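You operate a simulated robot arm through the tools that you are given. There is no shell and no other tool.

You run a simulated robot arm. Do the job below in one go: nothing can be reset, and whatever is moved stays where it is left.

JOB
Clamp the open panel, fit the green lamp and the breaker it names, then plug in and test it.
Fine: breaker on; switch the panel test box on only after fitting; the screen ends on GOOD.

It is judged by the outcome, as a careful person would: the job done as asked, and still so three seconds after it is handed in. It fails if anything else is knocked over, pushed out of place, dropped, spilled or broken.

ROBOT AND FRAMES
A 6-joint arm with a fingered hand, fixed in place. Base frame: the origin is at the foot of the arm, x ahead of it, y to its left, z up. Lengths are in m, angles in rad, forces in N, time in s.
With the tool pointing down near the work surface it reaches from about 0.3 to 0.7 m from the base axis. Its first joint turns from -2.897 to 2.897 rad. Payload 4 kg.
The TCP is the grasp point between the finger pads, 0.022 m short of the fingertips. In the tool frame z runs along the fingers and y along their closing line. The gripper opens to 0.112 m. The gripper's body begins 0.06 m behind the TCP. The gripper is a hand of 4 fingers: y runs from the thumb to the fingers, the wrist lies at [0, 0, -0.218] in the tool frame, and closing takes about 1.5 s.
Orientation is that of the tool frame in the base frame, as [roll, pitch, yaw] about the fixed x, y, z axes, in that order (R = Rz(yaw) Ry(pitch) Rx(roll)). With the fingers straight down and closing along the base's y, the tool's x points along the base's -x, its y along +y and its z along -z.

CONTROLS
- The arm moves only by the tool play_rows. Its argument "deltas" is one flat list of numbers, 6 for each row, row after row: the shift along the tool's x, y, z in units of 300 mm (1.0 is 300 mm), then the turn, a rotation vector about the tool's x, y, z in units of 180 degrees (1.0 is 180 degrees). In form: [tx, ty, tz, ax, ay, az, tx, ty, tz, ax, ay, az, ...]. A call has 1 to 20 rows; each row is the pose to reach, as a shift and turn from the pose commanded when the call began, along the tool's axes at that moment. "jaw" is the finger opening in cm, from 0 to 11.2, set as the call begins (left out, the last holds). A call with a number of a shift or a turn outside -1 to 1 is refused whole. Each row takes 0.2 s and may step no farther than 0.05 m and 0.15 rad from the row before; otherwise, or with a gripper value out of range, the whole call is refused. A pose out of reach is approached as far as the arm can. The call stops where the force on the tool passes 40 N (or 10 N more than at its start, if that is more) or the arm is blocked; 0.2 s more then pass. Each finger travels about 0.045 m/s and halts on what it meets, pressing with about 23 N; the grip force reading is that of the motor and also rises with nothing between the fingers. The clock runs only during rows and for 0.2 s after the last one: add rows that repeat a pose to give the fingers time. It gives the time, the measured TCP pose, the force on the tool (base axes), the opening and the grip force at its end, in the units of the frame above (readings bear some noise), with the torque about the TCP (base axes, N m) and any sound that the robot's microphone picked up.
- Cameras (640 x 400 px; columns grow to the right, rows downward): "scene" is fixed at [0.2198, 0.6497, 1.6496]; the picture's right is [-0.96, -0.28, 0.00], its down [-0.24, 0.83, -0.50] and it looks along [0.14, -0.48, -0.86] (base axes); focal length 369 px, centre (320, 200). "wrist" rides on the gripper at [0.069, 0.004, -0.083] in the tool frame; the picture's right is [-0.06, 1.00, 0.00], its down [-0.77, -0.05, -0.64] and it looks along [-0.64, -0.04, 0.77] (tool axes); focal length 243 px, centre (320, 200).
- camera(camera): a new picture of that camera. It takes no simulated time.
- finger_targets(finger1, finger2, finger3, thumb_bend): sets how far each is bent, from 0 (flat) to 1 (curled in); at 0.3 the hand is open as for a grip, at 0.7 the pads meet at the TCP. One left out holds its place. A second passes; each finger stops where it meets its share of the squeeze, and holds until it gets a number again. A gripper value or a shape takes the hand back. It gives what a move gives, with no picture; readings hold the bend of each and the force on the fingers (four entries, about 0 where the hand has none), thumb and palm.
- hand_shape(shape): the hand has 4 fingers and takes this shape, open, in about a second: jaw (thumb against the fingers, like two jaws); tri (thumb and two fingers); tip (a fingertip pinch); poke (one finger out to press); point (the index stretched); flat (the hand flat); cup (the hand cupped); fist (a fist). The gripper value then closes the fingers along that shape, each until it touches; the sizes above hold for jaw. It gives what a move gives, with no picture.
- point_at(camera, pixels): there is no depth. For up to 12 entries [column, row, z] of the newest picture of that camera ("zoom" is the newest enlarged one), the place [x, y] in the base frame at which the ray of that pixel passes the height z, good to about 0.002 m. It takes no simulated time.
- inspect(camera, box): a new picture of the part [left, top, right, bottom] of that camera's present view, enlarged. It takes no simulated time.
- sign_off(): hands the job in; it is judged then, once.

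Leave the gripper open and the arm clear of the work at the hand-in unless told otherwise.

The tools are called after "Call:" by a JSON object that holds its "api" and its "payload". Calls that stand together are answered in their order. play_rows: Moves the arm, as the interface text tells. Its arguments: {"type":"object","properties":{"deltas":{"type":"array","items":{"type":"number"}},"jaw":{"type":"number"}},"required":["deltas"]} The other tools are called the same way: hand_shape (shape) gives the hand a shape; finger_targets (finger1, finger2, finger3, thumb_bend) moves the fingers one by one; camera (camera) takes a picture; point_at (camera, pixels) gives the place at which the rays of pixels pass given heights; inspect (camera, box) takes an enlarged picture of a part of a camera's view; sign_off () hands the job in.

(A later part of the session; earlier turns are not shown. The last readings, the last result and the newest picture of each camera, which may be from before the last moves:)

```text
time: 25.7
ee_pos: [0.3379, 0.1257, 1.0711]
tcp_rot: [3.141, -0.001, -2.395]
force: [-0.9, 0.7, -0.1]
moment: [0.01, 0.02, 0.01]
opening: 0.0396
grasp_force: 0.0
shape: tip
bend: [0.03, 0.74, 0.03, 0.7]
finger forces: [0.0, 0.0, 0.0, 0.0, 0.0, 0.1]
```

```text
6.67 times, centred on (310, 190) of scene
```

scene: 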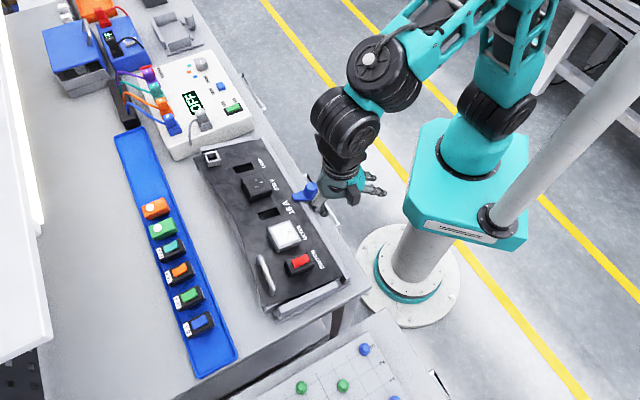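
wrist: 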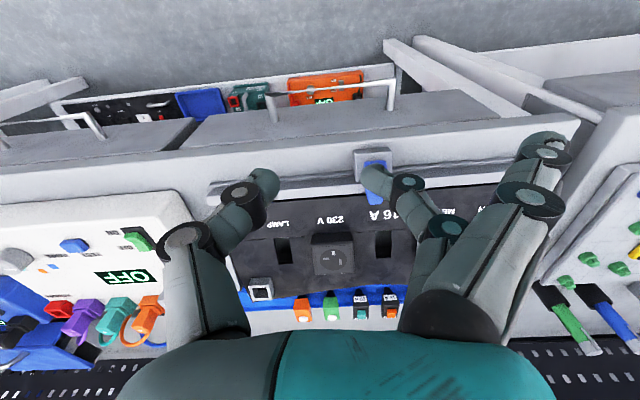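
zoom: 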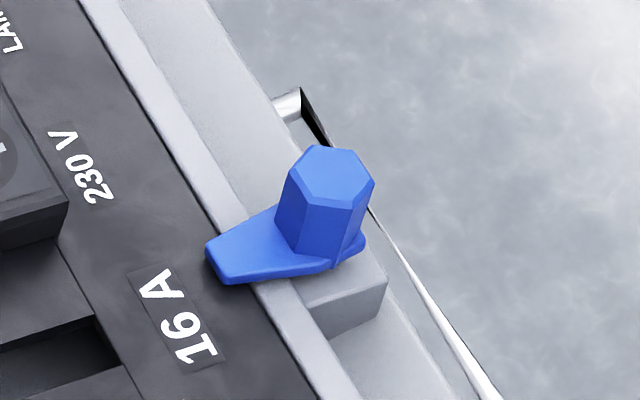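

The clamp is now square over the panel edge. Next I'll move along at z 1.07 to look closely at the green lamp on the rail.

Call:
{"api": "play_rows", "payload": {"deltas": [-0.139, -0.009, 0, 0, 0, 0, -0.278, -0.018, 0, 0, 0, 0, -0.417, -0.027, 0, 0, 0, 0, -0.556, -0.036, 0, 0, 0, 0, -0.695, -0.045, 0, 0, 0, 0, -0.834, -0.054, 0, 0, 0, 0, -0.974, -0.063, 0, 0, 0, 0]}}

Call:
{"api": "camera", "payload": {"camera": "wrist"}}

Call:
{"api": "inspect", "payload": {"camera": "wrist", "box": [230, 120, 410, 240]}}

Call:
{"api": "camera", "payload": {"camera": "scene"}}

```text
time: 27.3
ee_pos: [0.5639, 0.3131, 1.0693]
tcp_rot: [3.141, 0.0, -2.395]
force: [0.6, -0.2, -0.1]
moment: [0.04, 0.02, -0.01]
opening: 0.0393
grasp_force: 0.1
shape: tip
bend: [0.03, 0.74, 0.03, 0.7]
finger forces: [0.0, 0.1, 0.0, 0.0, 0.0, 0.0]
```

```text
taken
```

wrist: 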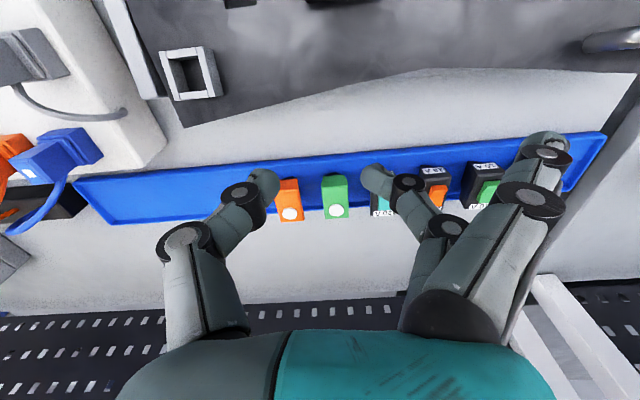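

```text
3.33 times, centred on (320, 180) of wrist
```

zoom: 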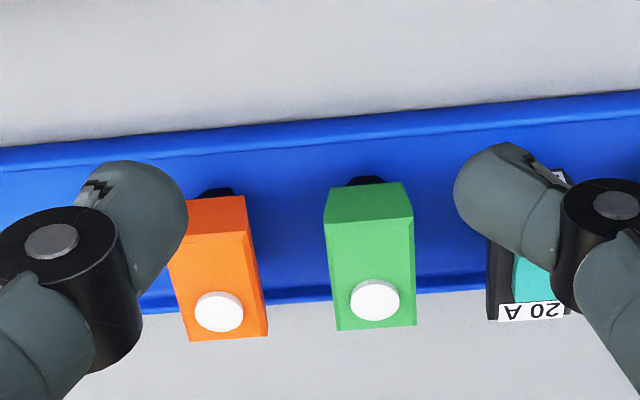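

```text
taken
```

scene: 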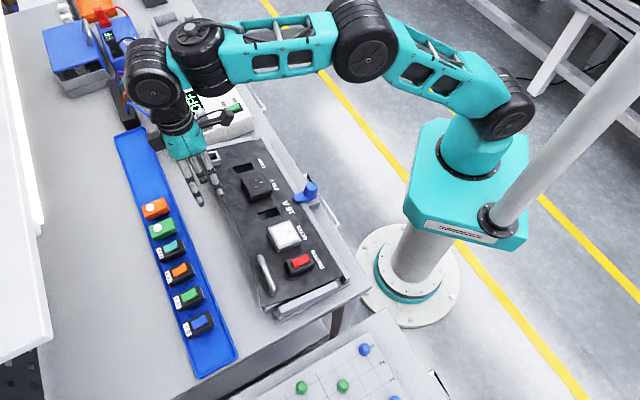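

I'll triangulate the green lamp's lens, body corners and slot positions using both views.

Call:
{"api": "point_at", "payload": {"camera": "wrist", "pixels": [[336.5, 210, 0.88], [336.5, 210, 0.92], [321.5, 186.6, 0.9], [347.3, 186.6, 0.9], [325.1, 219, 0.9], [349.1, 217.5, 0.9], [321.5, 186.6, 0.92], [347.3, 186.6, 0.92], [325.1, 219, 0.92], [349.1, 217.5, 0.92], [85, 180, 0.87], [600, 135, 0.87]]}}

Call:
{"api": "point_at", "payload": {"camera": "scene", "pixels": [[157.2, 228, 0.88], [157.2, 228, 0.92], [148.1, 226.8, 0.9], [171.2, 217.1, 0.9], [176.1, 228, 0.9], [151.6, 238.5, 0.9], [148.1, 226.8, 0.92], [171.2, 217.1, 0.92], [176.1, 228, 0.92], [151.6, 238.5, 0.92]]}}

Call:
{"api": "inspect", "payload": {"camera": "scene", "box": [130, 200, 200, 250]}}

```text
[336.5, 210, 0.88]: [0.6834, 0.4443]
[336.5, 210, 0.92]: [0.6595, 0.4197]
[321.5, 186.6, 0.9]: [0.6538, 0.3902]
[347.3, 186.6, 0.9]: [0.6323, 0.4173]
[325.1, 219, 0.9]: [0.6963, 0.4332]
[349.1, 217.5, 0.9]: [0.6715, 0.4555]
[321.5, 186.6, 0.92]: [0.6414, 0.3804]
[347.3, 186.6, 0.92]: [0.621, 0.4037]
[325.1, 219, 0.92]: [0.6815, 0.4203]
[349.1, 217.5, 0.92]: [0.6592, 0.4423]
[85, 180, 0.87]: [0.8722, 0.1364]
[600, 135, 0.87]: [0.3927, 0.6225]
```

```text
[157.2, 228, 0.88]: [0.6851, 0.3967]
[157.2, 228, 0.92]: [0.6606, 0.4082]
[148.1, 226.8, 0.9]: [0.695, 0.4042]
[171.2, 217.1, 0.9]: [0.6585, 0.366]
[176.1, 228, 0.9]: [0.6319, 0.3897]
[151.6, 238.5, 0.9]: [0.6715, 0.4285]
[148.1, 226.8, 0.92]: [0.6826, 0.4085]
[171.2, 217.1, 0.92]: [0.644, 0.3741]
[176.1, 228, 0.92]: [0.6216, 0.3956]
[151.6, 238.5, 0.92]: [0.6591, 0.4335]
```

```text
8.00 times, centred on (165, 225) of scene
```

zoom: 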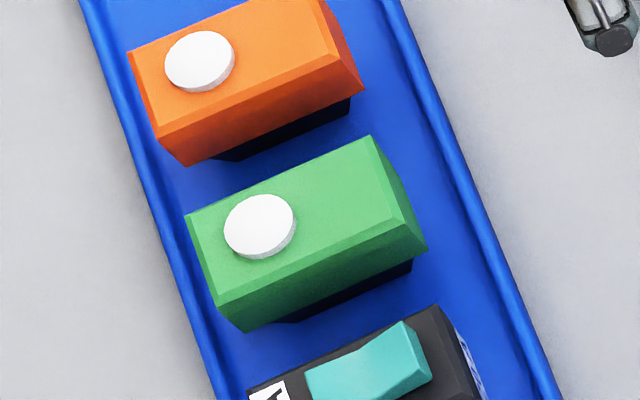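

The lamp's top face is at z ≈ 0.93, centred at (0.645, 0.406), about 29 × 53 mm, and aligned with my yaw. The gap to the orange lamp is about 25 mm, so I'll approach with a narrow opening. I'll switch to jaw shape, preset 3.5 cm, and hover above it at z 1.0 to test reach.

Call:
{"api": "hand_shape", "payload": {"shape": "jaw"}}

Call:
{"api": "play_rows", "payload": {"deltas": [0, 0, 0, 0, 0, 0, 0, 0, 0, 0, 0, 0, 0, 0, 0, 0, 0, 0, 0, 0, 0, 0, 0, 0, -0.1, 0.011, 0, 0, 0, 0, -0.2, 0.022, 0, 0, 0, 0, -0.3, 0.033, 0.05, 0, 0, 0, -0.408, 0.043, 0.12, 0, 0, 0, -0.408, 0.043, 0.23, 0, 0, 0], "jaw": 3.5}}

Call:
{"api": "camera", "payload": {"camera": "wrist"}}

Call:
{"api": "inspect", "payload": {"camera": "wrist", "box": [210, 80, 430, 230]}}

Call:
{"api": "inspect", "payload": {"camera": "scene", "box": [110, 140, 230, 260]}}

```text
time: 28.2
ee_pos: [0.5634, 0.3139, 1.0696]
tcp_rot: [3.141, 0.0, -2.395]
force: [0.1, 0.5, 0.7]
moment: [0.0, 0.02, -0.02]
opening: 0.1119
grasp_force: 0.1
shape: jaw
bend: [0.3, 0.3, 0.3, 0.3]
finger forces: [0.0, 0.0, 0.1, 0.1, 0.0, 0.2]
```

```text
time: 30.2
ee_pos: [0.5855, 0.3721, 0.9956]
tcp_rot: [3.141, 0.001, -2.393]
force: [-0.2, 1.1, 0.4]
moment: [-0.08, -0.03, 0.02]
opening: 0.0353
grasp_force: 0.0
shape: jaw
bend: [0.73, 0.73, 0.73, 0.7]
finger forces: [0.0, 0.0, 0.1, 0.0, 0.0, 0.1]
out of reach, approached as far as the arm can: row 6, 7, 8, 9
```

```text
taken
```

wrist: 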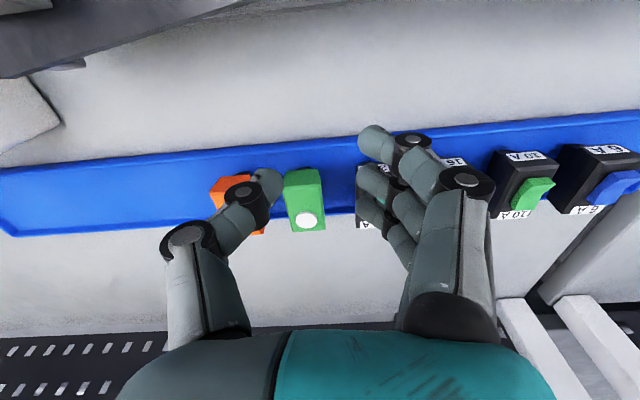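

```text
2.67 times, centred on (320, 155) of wrist
```

zoom: 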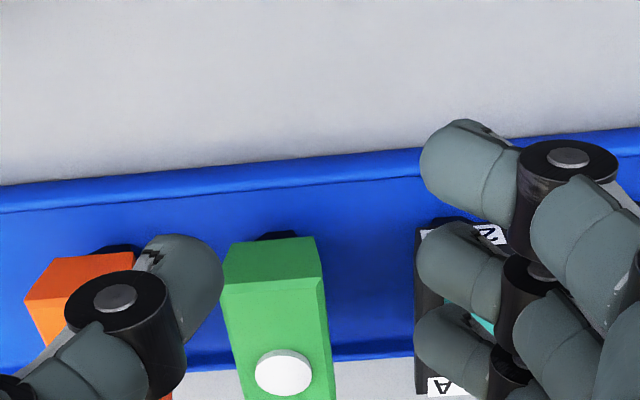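

```text
3.33 times, centred on (170, 200) of scene
```

zoom: 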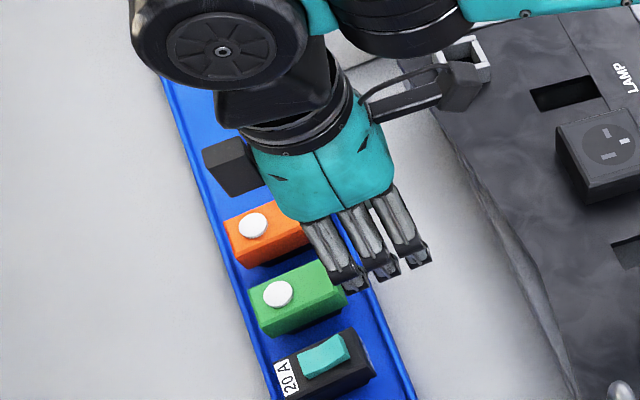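

Straight down, the arm only reaches about 0.69 m radius, and the lamp is at 0.76 m. I'll tilt the tool 20° so the fingers lean outward, which moves the tips about 7 cm further. The hover position stays above the lamp at the same height.

Call:
{"api": "play_rows", "payload": {"deltas": [0, 0, 0, 0, -0.04, 0, -0.05, -0.02, 0, 0, -0.08, 0, -0.12, -0.04, 0, 0, -0.111, 0, -0.18, -0.053, 0, 0, -0.111, 0, -0.2217, -0.053, 0, 0, -0.111, 0]}}

Call:
{"api": "camera", "payload": {"camera": "wrist"}}

Call:
{"api": "inspect", "payload": {"camera": "scene", "box": [110, 160, 230, 260]}}

```text
time: 31.4
ee_pos: [0.6525, 0.4067, 0.9968]
tcp_rot: [3.141, 0.35, -2.397]
force: [-0.2, -0.6, 0.2]
moment: [0.02, -0.01, 0.02]
opening: 0.035
grasp_force: 0.1
shape: jaw
bend: [0.73, 0.73, 0.73, 0.7]
finger forces: [0.0, 0.0, 0.0, 0.0, 0.0, 0.0]
```

```text
taken
```

wrist: 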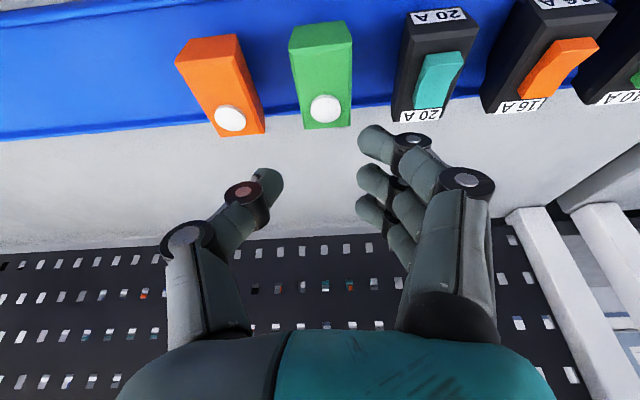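

```text
4.00 times, centred on (170, 210) of scene
```

zoom: 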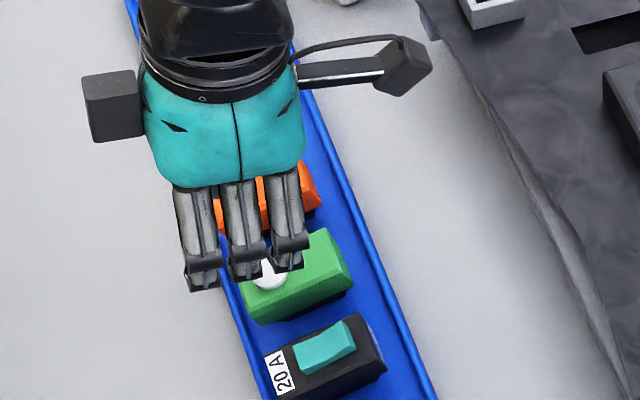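

The hover was reached at 20° tilt. The lamp is about 4 mm toward the finger side and 8 mm toward the base. I'll correct that and descend to z 0.96, then look again.

Call:
{"api": "play_rows", "payload": {"deltas": [0.0257, 0.0147, -0.0094, 0, 0, 0, 0.0467, 0.0147, 0.048, 0, 0, 0, 0.0677, 0.0147, 0.106, 0, 0, 0]}}

Call:
{"api": "camera", "payload": {"camera": "wrist"}}

Call:
{"api": "inspect", "payload": {"camera": "wrist", "box": [210, 80, 430, 230]}}

Call:
{"api": "inspect", "payload": {"camera": "scene", "box": [120, 180, 210, 260]}}

```text
time: 32.2
ee_pos: [0.6446, 0.4032, 0.9611]
tcp_rot: [-3.141, 0.348, -2.394]
force: [-0.2, -0.3, 1.6]
moment: [0.0, 0.0, -0.01]
opening: 0.035
grasp_force: 0.0
shape: jaw
bend: [0.73, 0.73, 0.73, 0.7]
finger forces: [0.0, 0.0, 0.0, 0.1, 0.0, 0.0]
```

```text
taken
```

wrist: 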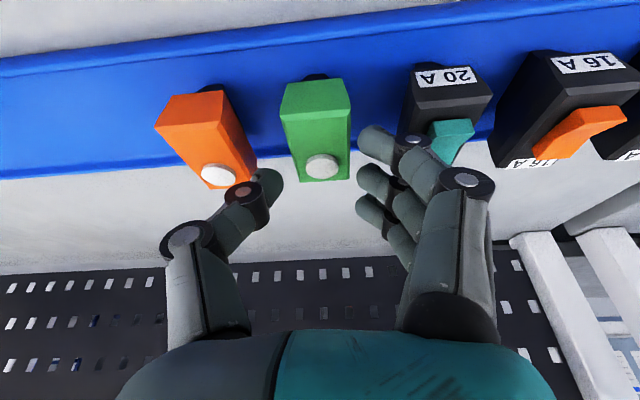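

```text
2.67 times, centred on (320, 155) of wrist
```

zoom: 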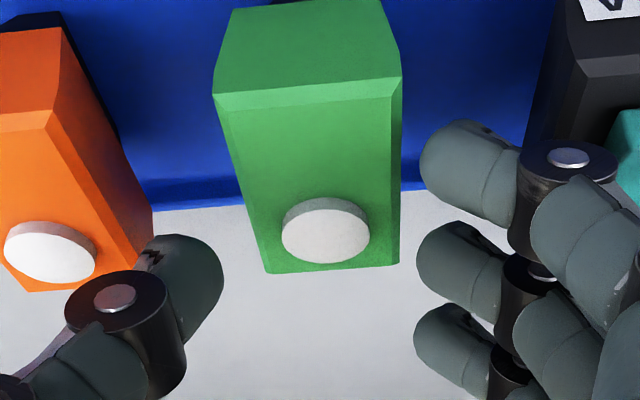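

```text
5.00 times, centred on (165, 220) of scene
```

zoom: 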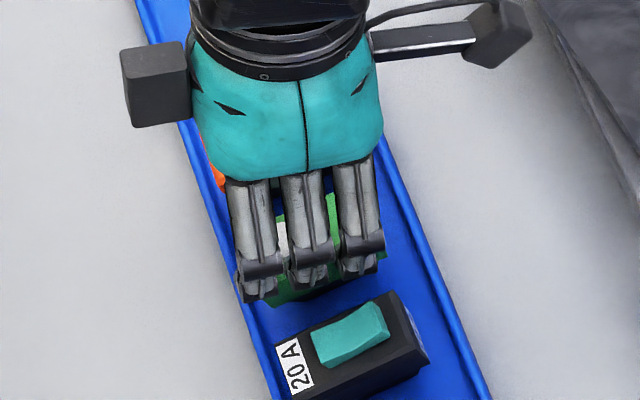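

The position over the lamp looks good. Before going lower I'll check the height of the neighbouring 20 A breaker, because my finger knuckles pass close to it.

Call:
{"api": "inspect", "payload": {"camera": "wrist", "box": [380, 40, 540, 170]}}

Call:
{"api": "inspect", "payload": {"camera": "scene", "box": [165, 220, 215, 260]}}

```text
3.08 times, centred on (460, 105) of wrist
```

zoom: 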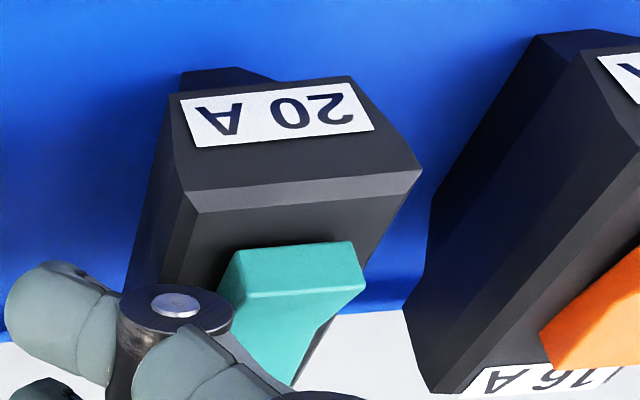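

```text
10.00 times, centred on (190, 240) of scene
```

zoom: 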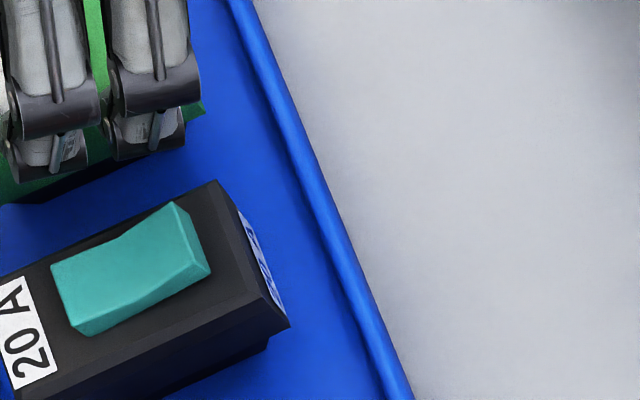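

Call:
{"api": "point_at", "payload": {"camera": "wrist", "pixels": [[421, 108.2, 0.91], [421, 108.2, 0.93], [491.8, 98, 0.91], [491.8, 98, 0.93], [281, 113, 0.93], [348, 107, 0.93], [303, 181, 0.93], [350, 179, 0.93], [224, 128, 0.93], [256, 178, 0.93]]}}

Call:
{"api": "point_at", "payload": {"camera": "scene", "pixels": [[179.8, 238.3, 0.91], [179.8, 238.3, 0.93], [186.5, 252.2, 0.91], [186.5, 252.2, 0.93]]}}

```text
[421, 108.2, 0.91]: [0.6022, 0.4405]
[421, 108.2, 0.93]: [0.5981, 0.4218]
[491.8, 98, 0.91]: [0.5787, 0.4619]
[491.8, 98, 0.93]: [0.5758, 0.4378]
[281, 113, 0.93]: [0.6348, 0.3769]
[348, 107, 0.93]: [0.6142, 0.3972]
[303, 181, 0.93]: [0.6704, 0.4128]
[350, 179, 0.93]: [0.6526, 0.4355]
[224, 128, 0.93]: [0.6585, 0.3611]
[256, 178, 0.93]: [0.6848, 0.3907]
```

```text
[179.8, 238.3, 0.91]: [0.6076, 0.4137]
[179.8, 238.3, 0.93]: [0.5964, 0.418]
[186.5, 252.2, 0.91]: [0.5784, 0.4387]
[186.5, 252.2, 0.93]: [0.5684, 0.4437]
```

The lamp centre is about 2.5 mm further toward the finger side. I'll correct that, narrow to 3.4 cm, and descend 20 mm gently while watching the force.

Call:
{"api": "play_rows", "payload": {"deltas": [0, 0.0083, 0, 0, 0, 0, 0.006, 0.0083, 0.0165, 0, 0, 0, 0.012, 0.0083, 0.033, 0, 0, 0, 0.018, 0.0083, 0.05, 0, 0, 0, 0.0228, 0.0083, 0.0627, 0, 0, 0], "jaw": 3.4}}

Call:
{"api": "camera", "payload": {"camera": "wrist"}}

Call:
{"api": "inspect", "payload": {"camera": "wrist", "box": [210, 80, 430, 230]}}

Call:
{"api": "inspect", "payload": {"camera": "scene", "box": [120, 180, 210, 260]}}

```text
time: 33.4
ee_pos: [0.6434, 0.4061, 0.9387]
tcp_rot: [3.141, 0.349, -2.396]
force: [-0.4, 0.4, -0.2]
moment: [0.0, 0.01, 0.02]
opening: 0.0345
grasp_force: 0.1
shape: jaw
bend: [0.74, 0.73, 0.73, 0.7]
finger forces: [0.1, 0.1, 0.0, 0.0, 0.2, 0.0]
```

```text
taken
```

wrist: 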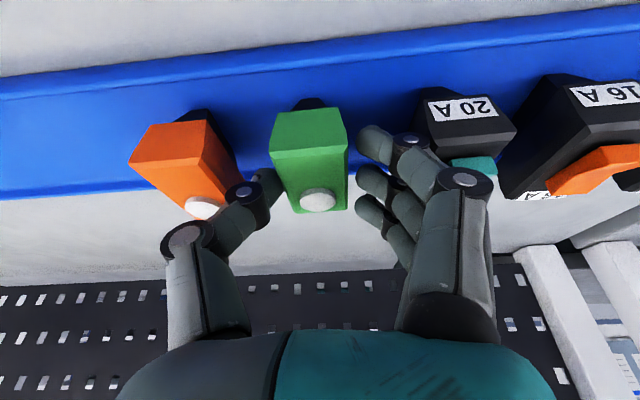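

```text
2.67 times, centred on (320, 155) of wrist
```

zoom: 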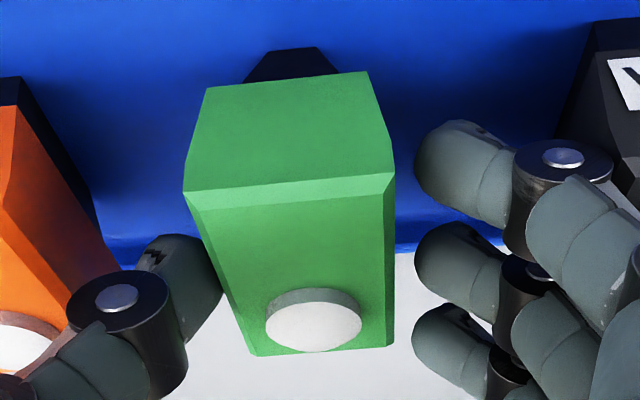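

```text
5.00 times, centred on (165, 220) of scene
```

zoom: 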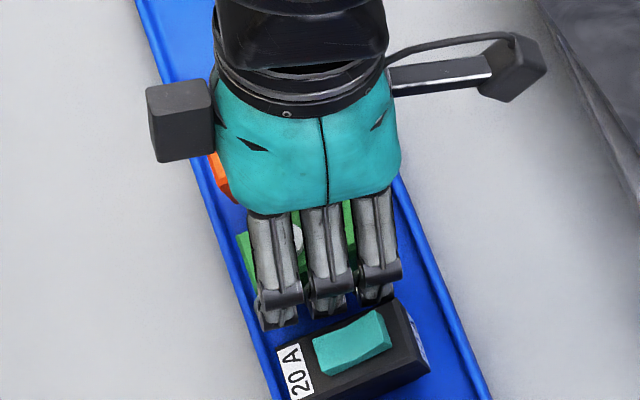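

There's no contact, and the lamp sits between the fingertips. I'll close the grip on it.

Call:
{"api": "play_rows", "payload": {"deltas": [0, -0.003, 0, 0, 0, 0, 0, -0.003, 0, 0, 0, 0, 0, -0.003, 0, 0, 0, 0, 0, -0.003, 0, 0, 0, 0], "jaw": 0}}

Call:
{"api": "inspect", "payload": {"camera": "wrist", "box": [150, 40, 490, 240]}}

Call:
{"api": "inspect", "payload": {"camera": "scene", "box": [120, 180, 210, 260]}}

```text
time: 34.4
ee_pos: [0.6426, 0.4056, 0.9382]
tcp_rot: [-3.141, 0.35, -2.395]
force: [0.5, 0.4, 0.7]
moment: [0.05, -0.01, 0.0]
opening: 0.0251
grasp_force: 23.3
shape: jaw
bend: [0.73, 0.73, 0.73, 0.7]
finger forces: [7.3, 7.1, 5.8, 0.1, 20.6, 0.1]
```

```text
1.88 times, centred on (320, 140) of wrist
```

zoom: 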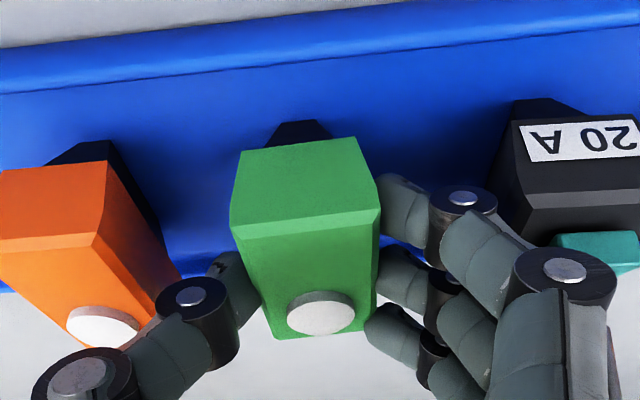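

```text
5.00 times, centred on (165, 220) of scene
```

zoom: 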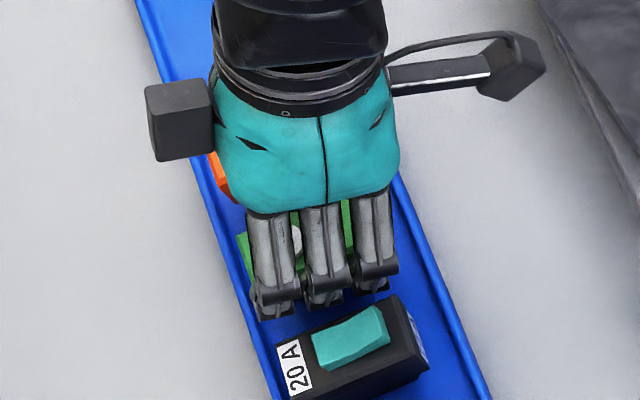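

All three fingers (7.3, 7.1, 5.8 N) and the thumb (20.6 N) hold the lamp. I'll lift it 10 cm straight up.

Call:
{"api": "play_rows", "payload": {"deltas": [-0.006, 0, -0.016, 0, 0, 0, -0.023, 0, -0.063, 0, 0, 0, -0.046, 0, -0.125, 0, 0, 0, -0.08, 0, -0.22, 0, 0, 0, -0.114, 0, -0.313, 0, 0, 0]}}

Call:
{"api": "camera", "payload": {"camera": "wrist"}}

Call:
{"api": "inspect", "payload": {"camera": "scene", "box": [110, 150, 230, 260]}}

```text
time: 35.6
ee_pos: [0.642, 0.4043, 1.0409]
tcp_rot: [-3.138, 0.348, -2.395]
force: [-1.1, -0.8, 0.5]
moment: [0.0, 0.0, -0.01]
opening: 0.0249
grasp_force: 23.2
shape: jaw
bend: [0.73, 0.73, 0.73, 0.7]
finger forces: [7.2, 7.0, 5.1, 0.1, 20.3, 0.0]
```

```text
taken
```

wrist: 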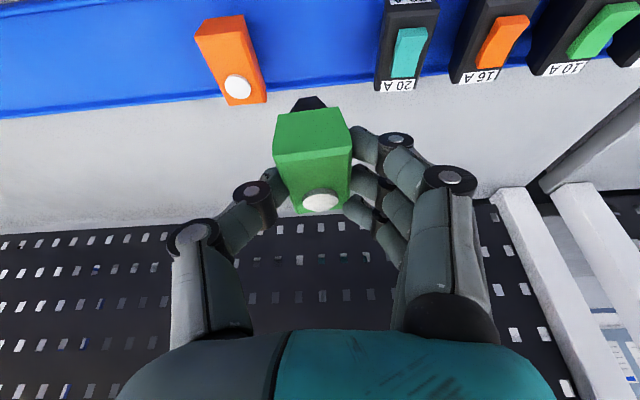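

```text
3.64 times, centred on (170, 205) of scene
```

zoom: 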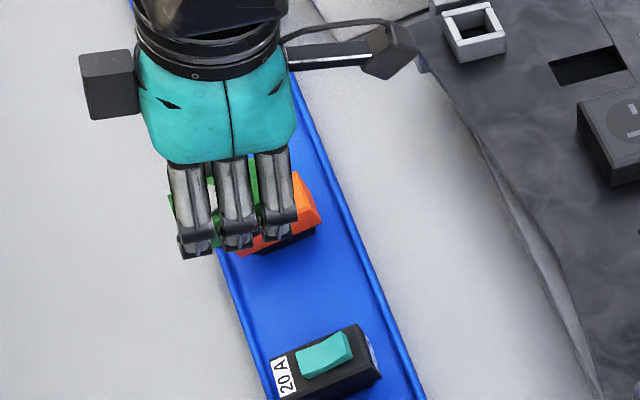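

The lamp is held level and the others are undisturbed. I'll carry it toward the panel and level the wrist for a good look at the LAMP slot.

Call:
{"api": "play_rows", "payload": {"deltas": [0.1184, -0.0263, -0.0653, 0, 0.0139, 0, 0.2368, -0.0526, -0.1306, 0, 0.0278, 0, 0.3552, -0.0789, -0.1959, 0, 0.0417, 0, 0.4736, -0.1052, -0.2612, 0, 0.0556, 0, 0.592, -0.1315, -0.3265, 0, 0.0695, 0, 0.7104, -0.1578, -0.3918, 0, 0.0834, 0, 0.8288, -0.1841, -0.4571, 0, 0.0973, 0, 0.947, -0.21, -0.522, 0, 0.111, 0]}}

Call:
{"api": "camera", "payload": {"camera": "wrist"}}

Call:
{"api": "camera", "payload": {"camera": "scene"}}

```text
time: 37.4
ee_pos: [0.5272, 0.1616, 1.1474]
tcp_rot: [3.135, -0.004, -2.393]
force: [-0.3, -0.3, -0.8]
moment: [0.01, -0.01, 0.04]
opening: 0.0248
grasp_force: 23.3
shape: jaw
bend: [0.73, 0.73, 0.73, 0.7]
finger forces: [7.1, 7.2, 4.9, 0.0, 20.2, 0.0]
out of reach, approached as far as the arm can: row 3, 4, 5, 6, 7, 8
```

```text
taken
```

wrist: 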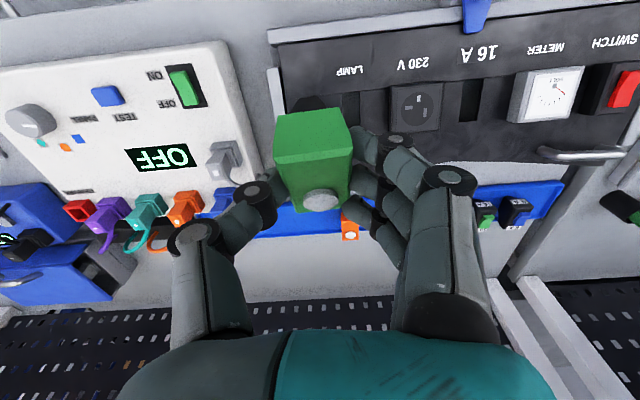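

```text
taken
```

scene: 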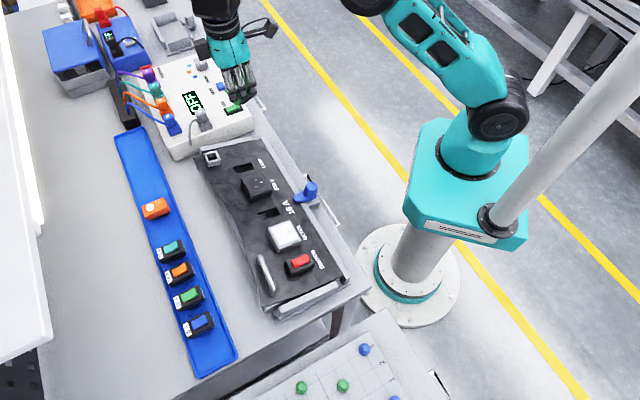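

The view is partly blocked by the lamp. I'll shift 5 cm outward and a bit to the side so the LAMP slot comes clear in the picture.

Call:
{"api": "play_rows", "payload": {"deltas": [-0.08, 0.03, 0.05, 0, 0, 0, -0.16, 0.06, 0.1, 0, 0, 0]}}

Call:
{"api": "camera", "payload": {"camera": "wrist"}}

Call:
{"api": "inspect", "payload": {"camera": "wrist", "box": [220, 0, 500, 150]}}

Call:
{"api": "inspect", "payload": {"camera": "scene", "box": [215, 140, 305, 230]}}

```text
time: 38.0
ee_pos: [0.548, 0.2099, 1.1171]
tcp_rot: [3.141, 0.001, -2.395]
force: [-0.3, 0.5, -0.5]
moment: [0.0, 0.01, 0.02]
opening: 0.0248
grasp_force: 22.9
shape: jaw
bend: [0.73, 0.73, 0.73, 0.7]
finger forces: [7.2, 7.2, 4.9, 0.0, 20.3, 0.0]
```

```text
taken
```

wrist: 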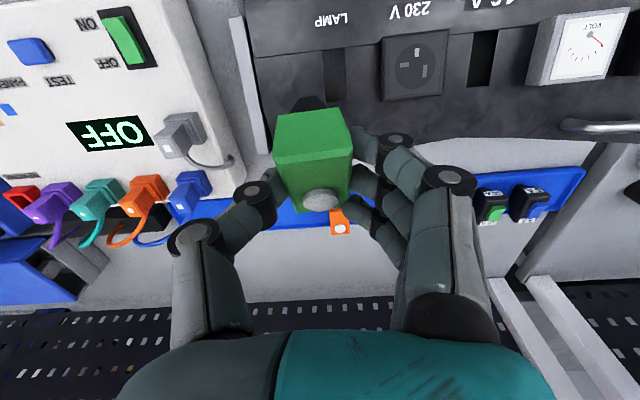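

```text
2.29 times, centred on (360, 75) of wrist
```

zoom: 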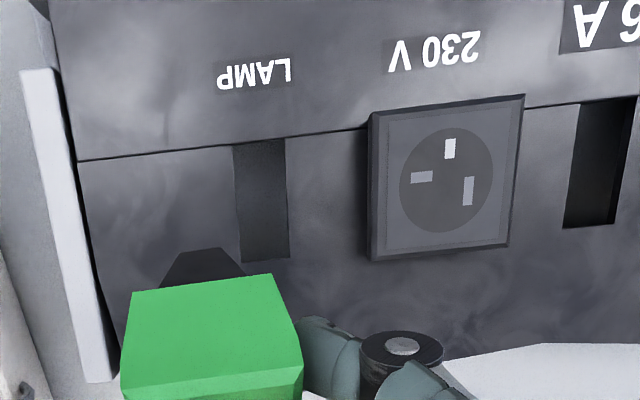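

```text
4.44 times, centred on (260, 185) of scene
```

zoom: 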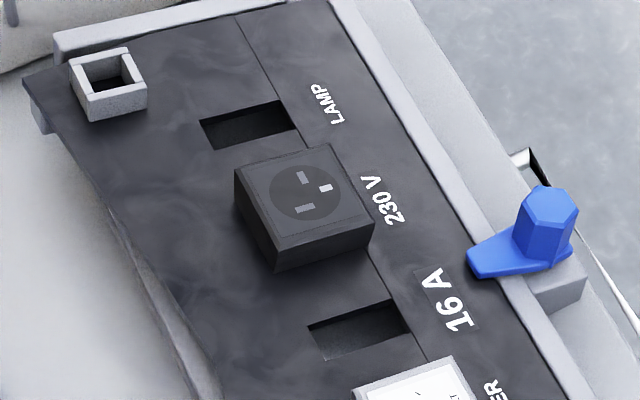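

I can see all four corners of the LAMP slot in both views, so I'll triangulate them.

Call:
{"api": "point_at", "payload": {"camera": "wrist", "pixels": [[322, 51.9, 0.92], [322, 51.9, 0.94], [344.7, 47.9, 0.92], [344.7, 47.9, 0.94], [325.1, 102.1, 0.92], [325.1, 102.1, 0.94], [346.9, 100.3, 0.92], [346.9, 100.3, 0.94]]}}

Call:
{"api": "point_at", "payload": {"camera": "scene", "pixels": [[250.3, 162.5, 0.92], [250.3, 162.5, 0.94], [255.3, 168.8, 0.92], [255.3, 168.8, 0.94], [233, 167.4, 0.92], [233, 167.4, 0.94], [236.8, 173.7, 0.92], [236.8, 173.7, 0.94]]}}

```text
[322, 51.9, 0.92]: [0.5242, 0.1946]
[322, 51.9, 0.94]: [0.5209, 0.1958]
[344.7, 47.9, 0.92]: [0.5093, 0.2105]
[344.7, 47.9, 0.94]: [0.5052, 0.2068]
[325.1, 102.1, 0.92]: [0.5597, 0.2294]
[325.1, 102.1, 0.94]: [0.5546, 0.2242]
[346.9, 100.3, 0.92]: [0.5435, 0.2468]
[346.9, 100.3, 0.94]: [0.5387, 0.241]
```

```text
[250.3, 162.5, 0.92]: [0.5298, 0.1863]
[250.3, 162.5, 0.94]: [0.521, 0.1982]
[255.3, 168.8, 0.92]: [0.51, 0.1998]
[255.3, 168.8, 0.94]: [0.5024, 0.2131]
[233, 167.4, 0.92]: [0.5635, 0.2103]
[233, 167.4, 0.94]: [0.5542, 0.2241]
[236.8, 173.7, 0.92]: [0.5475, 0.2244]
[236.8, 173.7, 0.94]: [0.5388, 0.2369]
```

The slot corners suggest the panel may slope slightly. I'll measure the breaker slot corners and the labels to settle its tilt.

Call:
{"api": "point_at", "payload": {"camera": "wrist", "pixels": [[473.5, 33.5, 0.92], [473.5, 33.5, 0.94], [466.1, 86.8, 0.92], [466.1, 86.8, 0.94], [487.5, 85.9, 0.92], [487.5, 85.9, 0.94], [331.6, 19.5, 0.92], [331.6, 19.5, 0.94], [408.9, 9.5, 0.92], [408.9, 9.5, 0.94]]}}

Call:
{"api": "point_at", "payload": {"camera": "scene", "pixels": [[275.3, 207.5, 0.92], [275.3, 207.5, 0.94], [257.3, 213.8, 0.92], [257.3, 213.8, 0.94], [260.5, 221, 0.92], [260.5, 221, 0.94], [261.6, 163.2, 0.92], [261.6, 163.2, 0.94], [274, 185, 0.92], [274, 185, 0.94]]}}

Call:
{"api": "inspect", "payload": {"camera": "wrist", "box": [240, 0, 400, 110]}}

Call:
{"api": "inspect", "payload": {"camera": "scene", "box": [225, 150, 285, 200]}}

```text
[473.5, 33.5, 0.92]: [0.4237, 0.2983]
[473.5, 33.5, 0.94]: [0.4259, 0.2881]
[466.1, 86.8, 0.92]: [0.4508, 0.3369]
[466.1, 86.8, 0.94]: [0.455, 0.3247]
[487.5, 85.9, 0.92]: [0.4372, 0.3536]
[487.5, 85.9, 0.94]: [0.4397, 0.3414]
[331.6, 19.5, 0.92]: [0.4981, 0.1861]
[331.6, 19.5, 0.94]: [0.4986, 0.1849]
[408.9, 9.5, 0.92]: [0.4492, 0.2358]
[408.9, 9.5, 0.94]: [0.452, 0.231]
```

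```text
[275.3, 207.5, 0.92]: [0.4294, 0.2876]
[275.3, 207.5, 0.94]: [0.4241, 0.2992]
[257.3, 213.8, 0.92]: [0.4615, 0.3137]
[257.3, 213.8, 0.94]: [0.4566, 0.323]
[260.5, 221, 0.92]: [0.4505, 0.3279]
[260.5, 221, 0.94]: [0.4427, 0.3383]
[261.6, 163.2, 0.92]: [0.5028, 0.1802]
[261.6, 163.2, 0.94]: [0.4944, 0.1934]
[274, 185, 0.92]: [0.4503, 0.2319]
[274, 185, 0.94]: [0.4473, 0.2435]
```

```text
3.64 times, centred on (320, 55) of wrist
```

zoom: 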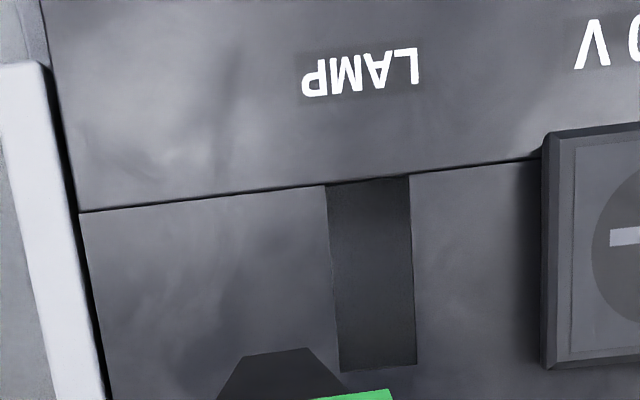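

```text
8.00 times, centred on (255, 175) of scene
```

zoom: 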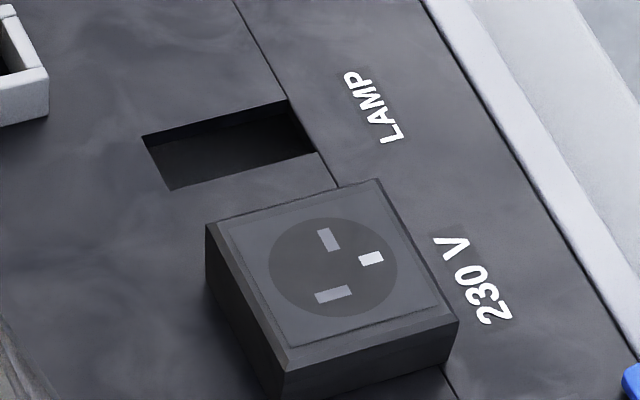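

The panel slopes about 12° (near text z ≈ 0.927, far corner z ≈ 0.956), and the LAMP slot centre is (0.530, 0.217, 0.938). The lamp was level at 20° tool tilt, so I need 32° tilt to match the panel. I'll move to about 5 cm off the slot along its normal.

Call:
{"api": "play_rows", "payload": {"deltas": [0.02, 0.012, 0.03, 0, -0.045, 0, 0.05, 0.03, 0.08, 0, -0.09, 0, 0.08, 0.045, 0.16, 0, -0.135, 0, 0.097, 0.057, 0.22, 0, -0.178, 0, 0.097, 0.057, 0.271, 0, -0.178, 0]}}

Call:
{"api": "camera", "payload": {"camera": "wrist"}}

Call:
{"api": "inspect", "payload": {"camera": "scene", "box": [190, 100, 310, 210]}}

```text
time: 39.2
ee_pos: [0.6456, 0.2452, 1.1273]
tcp_rot: [3.103, 0.51, -2.393]
force: [0.4, -0.7, -0.4]
moment: [0.02, 0.01, 0.03]
opening: 0.0246
grasp_force: 22.7
shape: jaw
bend: [0.73, 0.73, 0.74, 0.7]
finger forces: [7.1, 7.3, 5.1, 0.0, 20.3, 0.0]
out of reach, approached as far as the arm can: row 1, 2, 3, 4, 5
```

```text
taken
```

wrist: 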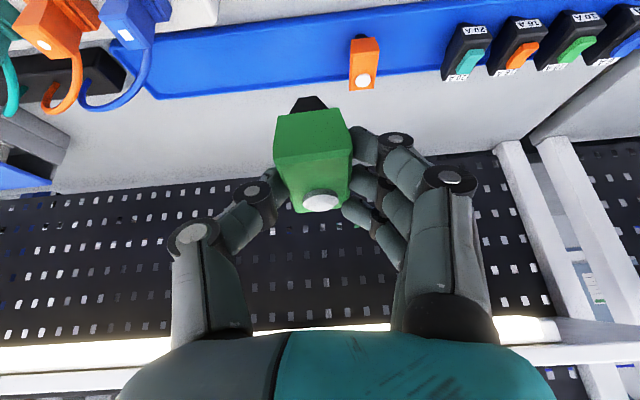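

```text
3.64 times, centred on (250, 155) of scene
```

zoom: 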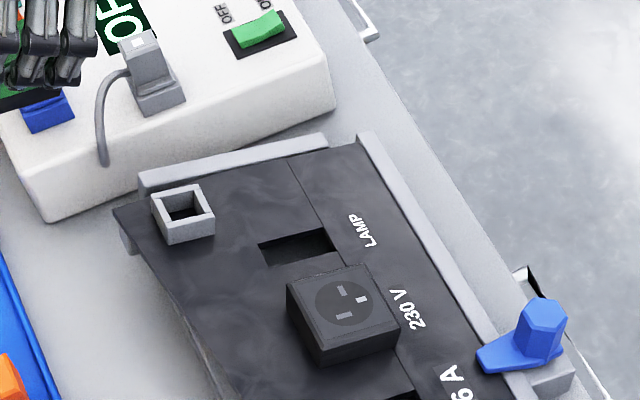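

The arm can't hold a 32° outward tilt that close in, so it drifted away, clear of everything and still holding the lamp. I'll return to vertical above the slot area, then find how much tilt is possible there.

Call:
{"api": "play_rows", "payload": {"deltas": [0.07, 0.03, -0.01, 0.0025, 0.0325, 0, 0.16, 0.07, -0.015, 0.005, 0.065, 0, 0.25, 0.11, -0.02, 0.0075, 0.0975, 0, 0.34, 0.15, -0.022, 0.01, 0.13, 0, 0.43, 0.192, -0.022, 0.0123, 0.1623, 0]}}

Call:
{"api": "camera", "payload": {"camera": "scene"}}

```text
time: 40.4
ee_pos: [0.5538, 0.2235, 1.0821]
tcp_rot: [-3.139, -0.005, -2.384]
force: [0.4, 0.7, 0.8]
moment: [-0.04, 0.02, -0.01]
opening: 0.0246
grasp_force: 23.3
shape: jaw
bend: [0.73, 0.73, 0.74, 0.7]
finger forces: [7.1, 7.3, 5.0, 0.0, 20.3, 0.0]
out of reach, approached as far as the arm can: row 2, 3, 4, 5
```

```text
taken
```

scene: 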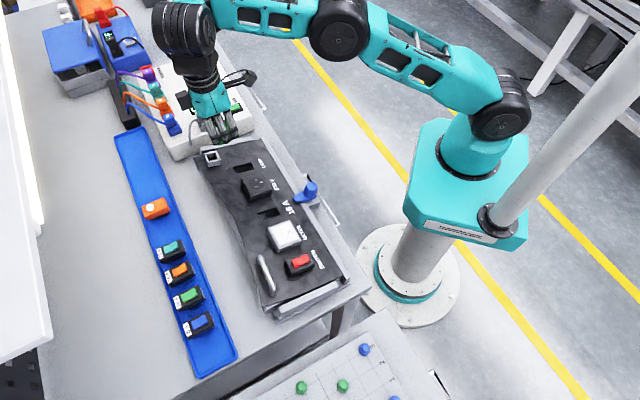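

I'm vertical again, about 3 cm short. I'll finish moving to just above the slot.

Call:
{"api": "play_rows", "payload": {"deltas": [0.056, 0.019, 0.02, 0, 0, 0, 0.112, 0.038, 0.04, 0, 0, 0]}}

Call:
{"api": "play_rows", "payload": {"deltas": [0, 0, 0, 0, -0.033, 0, 0, 0, 0, 0, -0.0667, 0]}}

```text
time: 41.0
ee_pos: [0.5474, 0.2241, 1.0901]
tcp_rot: [-3.139, -0.005, -2.383]
force: [0.5, -0.3, -0.3]
moment: [-0.06, 0.0, 0.0]
opening: 0.0246
grasp_force: 23.7
shape: jaw
bend: [0.73, 0.73, 0.74, 0.7]
finger forces: [7.2, 7.3, 4.9, 0.1, 20.1, 0.0]
out of reach, approached as far as the arm can: row 1, 2
```

```text
time: 41.6
ee_pos: [0.5891, 0.2404, 1.1122]
tcp_rot: [-3.14, 0.207, -2.385]
force: [0.1, 0.4, -0.9]
moment: [0.03, 0.02, 0.04]
opening: 0.0247
grasp_force: 23.3
shape: jaw
bend: [0.73, 0.73, 0.74, 0.7]
finger forces: [7.3, 7.3, 4.8, 0.0, 20.2, 0.0]
out of reach, approached as far as the arm can: row 1, 2
```

The arm refuses to come in closer in this configuration. I'll look at the arm's posture to see why.

Call:
{"api": "inspect", "payload": {"camera": "scene", "box": [130, 0, 550, 200]}}

```text
1.52 times, centred on (340, 100) of scene
```

zoom: 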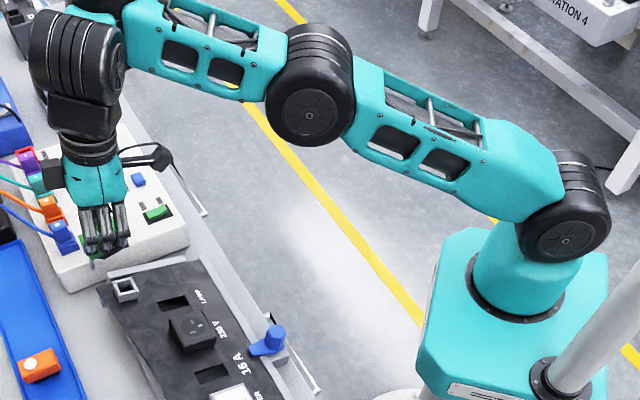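

I'll go back to a pose I know worked, vertical at about (0.564, 0.313), and come in along the earlier path.

Call:
{"api": "play_rows", "payload": {"deltas": [-0.03, 0.08, 0.02, 0, 0.022, 0, -0.06, 0.16, 0.04, 0, 0.044, 0, -0.093, 0.234, 0.06, 0, 0.066, 0]}}

Call:
{"api": "play_rows", "payload": {"deltas": [0.12, 0, 0, 0, 0, 0, 0.24, 0, 0, 0, 0, 0, 0.36, 0, 0, 0, 0, 0]}}

```text
time: 42.4
ee_pos: [0.5651, 0.3142, 1.0991]
tcp_rot: [-3.139, 0.0, -2.384]
force: [0.1, -0.5, -0.5]
moment: [0.01, -0.01, 0.0]
opening: 0.0244
grasp_force: 23.1
shape: jaw
bend: [0.73, 0.73, 0.74, 0.7]
finger forces: [7.3, 7.5, 5.0, 0.0, 20.3, 0.1]
```

```text
time: 43.2
ee_pos: [0.5132, 0.2521, 1.1219]
tcp_rot: [-3.141, 0.001, -2.383]
force: [-0.9, -0.3, -1.1]
moment: [0.0, 0.01, 0.03]
opening: 0.0243
grasp_force: 23.4
shape: jaw
bend: [0.73, 0.73, 0.74, 0.7]
finger forces: [7.4, 7.5, 4.9, 0.0, 20.3, 0.0]
out of reach, approached as far as the arm can: row 2, 3
```

It has a minimum radius it didn't have before, so the elbow may have flipped when fully stretched. I'll return to exactly (0.564, 0.313, 1.069) and compare the arm picture with the earlier one.

Call:
{"api": "play_rows", "payload": {"deltas": [-0.13, 0.035, 0.05, 0, 0, 0, -0.26, 0.035, 0.176, 0, 0, 0]}}

Call:
{"api": "camera", "payload": {"camera": "scene"}}

```text
refused: row 2 steps farther than a row can; nothing moved
```

```text
taken
```

scene: 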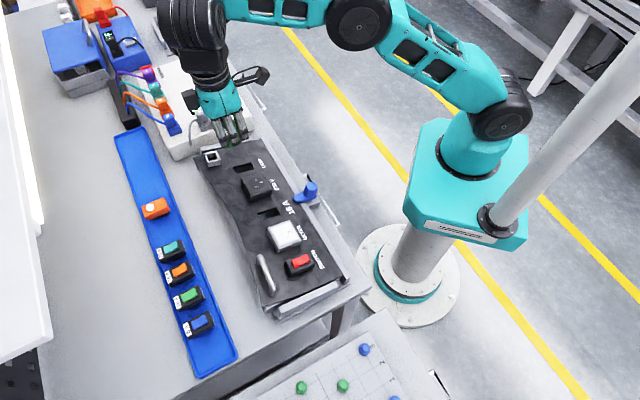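

Call:
{"api": "play_rows", "payload": {"deltas": [-0.09, 0.012, 0.06, 0, 0, 0, -0.18, 0.024, 0.12, 0, 0, 0, -0.26, 0.035, 0.176, 0, 0, 0]}}

Call:
{"api": "camera", "payload": {"camera": "scene"}}

```text
time: 44.0
ee_pos: [0.5628, 0.3114, 1.0702]
tcp_rot: [-3.138, 0.002, -2.382]
force: [0.7, -0.4, -0.8]
moment: [0.02, 0.0, 0.04]
opening: 0.0245
grasp_force: 22.6
shape: jaw
bend: [0.73, 0.73, 0.74, 0.7]
finger forces: [7.3, 7.4, 5.0, 0.0, 20.4, 0.0]
```

```text
taken
```

scene: 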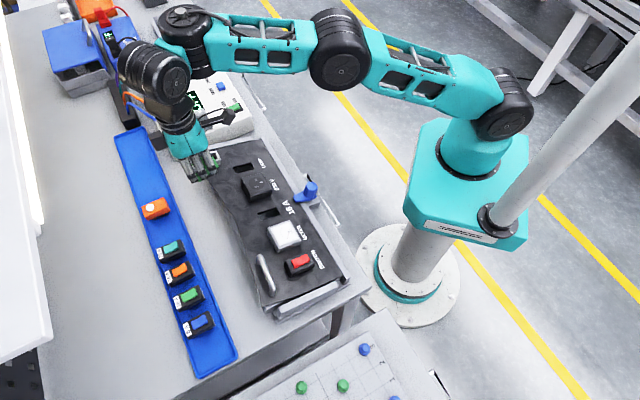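

Comparing pictures, the elbow is now lower in the image ((340,50) against (358,28) before), so it has flipped to elbow-down. I'll stretch out again at a safe height, then pull back to see whether it returns to elbow-up.

Call:
{"api": "play_rows", "payload": {"deltas": [-0.12, 0, -0.03, 0, 0, 0, -0.24, 0, -0.03, 0, 0, 0, -0.36, 0, 0, 0, 0, 0, -0.48, 0, 0.03, 0, 0, 0, -0.48, 0, 0.06, 0, 0, 0]}}

Call:
{"api": "inspect", "payload": {"camera": "scene", "box": [100, 0, 540, 240]}}

Call:
{"api": "play_rows", "payload": {"deltas": [0.12, 0, -0.03, 0, 0, 0, 0.24, 0, -0.06, 0, 0, 0, 0.36, 0, -0.06, 0, 0, 0, 0.48, 0, -0.06, 0, 0, 0, 0.6, 0, -0.06, 0, 0, 0]}}

Call:
{"api": "camera", "payload": {"camera": "scene"}}

```text
time: 45.2
ee_pos: [0.5922, 0.3499, 1.036]
tcp_rot: [-3.138, 0.002, -2.383]
force: [0.3, 0.6, -0.8]
moment: [0.0, 0.03, -0.02]
opening: 0.0247
grasp_force: 23.1
shape: jaw
bend: [0.73, 0.73, 0.74, 0.7]
finger forces: [7.2, 7.6, 5.1, 0.0, 20.2, 0.0]
out of reach, approached as far as the arm can: row 1, 2, 3, 4, 5
```

```text
1.45 times, centred on (320, 120) of scene
```

zoom: 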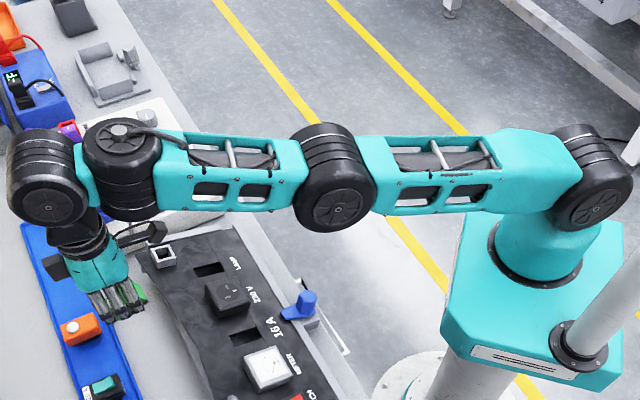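

```text
time: 46.4
ee_pos: [0.4572, 0.224, 1.0574]
tcp_rot: [-3.137, 0.0, -2.385]
force: [0.0, 0.4, -0.4]
moment: [-0.03, 0.03, 0.01]
opening: 0.0244
grasp_force: 23.4
shape: jaw
bend: [0.73, 0.73, 0.74, 0.7]
finger forces: [7.1, 7.5, 5.5, 0.0, 19.9, 0.0]
```

```text
taken
```

scene: 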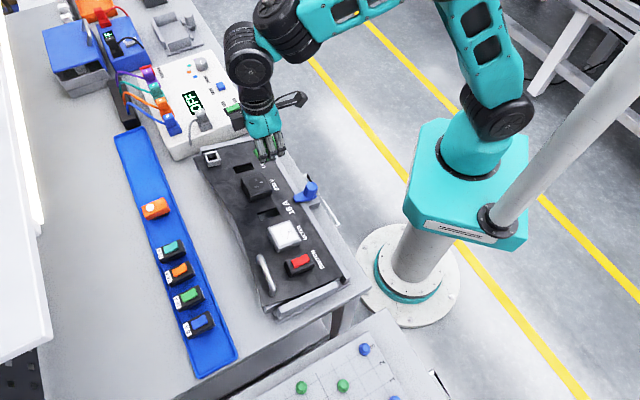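

The arm is back in the elbow-up posture and comes in freely. I'll now tilt to 32° while moving to about 5 cm off the LAMP slot.

Call:
{"api": "play_rows", "payload": {"deltas": [-0.02, -0.04, 0, 0, -0.036, 0.0032, -0.04, -0.08, 0, 0, -0.072, 0.0032, -0.06, -0.12, 0, 0, -0.108, 0.0032, -0.08, -0.16, 0.02, 0, -0.144, 0.0032, -0.086, -0.184, 0.046, 0, -0.178, 0.0032]}}

Call:
{"api": "camera", "payload": {"camera": "wrist"}}

Call:
{"api": "inspect", "payload": {"camera": "scene", "box": [190, 100, 310, 210]}}

```text
time: 47.6
ee_pos: [0.5145, 0.1994, 1.0422]
tcp_rot: [-3.141, 0.563, -2.393]
force: [-0.3, -0.3, -0.5]
moment: [0.0, 0.0, -0.01]
opening: 0.0244
grasp_force: 23.0
shape: jaw
bend: [0.73, 0.73, 0.74, 0.7]
finger forces: [7.1, 7.5, 5.4, 0.1, 19.9, 0.0]
```

```text
taken
```

wrist: 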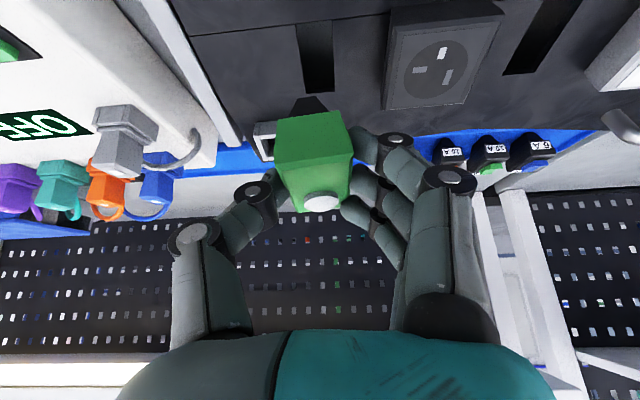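

```text
3.64 times, centred on (250, 155) of scene
```

zoom: 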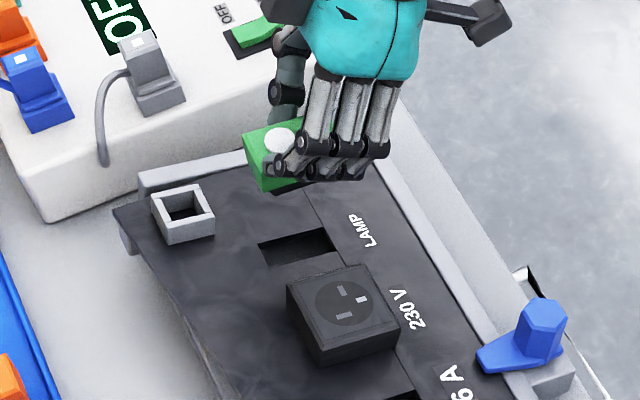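

The pose is right on target. Before going down I'll check the clearance between my finger knuckles and the 230 V socket box, and recheck the slot position from this closer view.

Call:
{"api": "inspect", "payload": {"camera": "wrist", "box": [250, 0, 530, 160]}}

Call:
{"api": "inspect", "payload": {"camera": "scene", "box": [225, 130, 295, 200]}}

```text
2.29 times, centred on (390, 80) of wrist
```

zoom: 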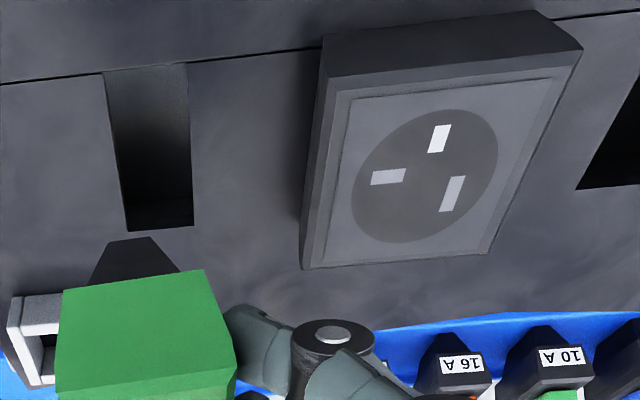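

```text
5.71 times, centred on (260, 165) of scene
```

zoom: 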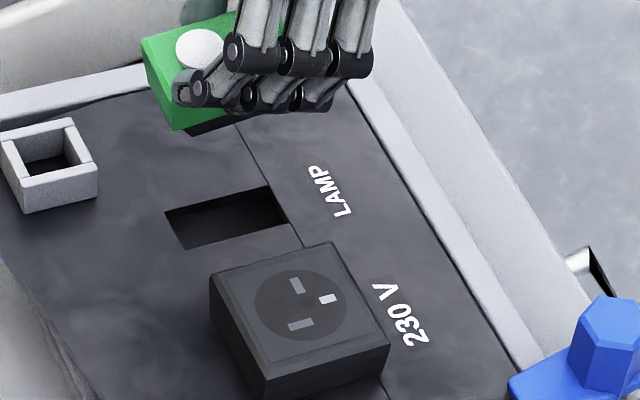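

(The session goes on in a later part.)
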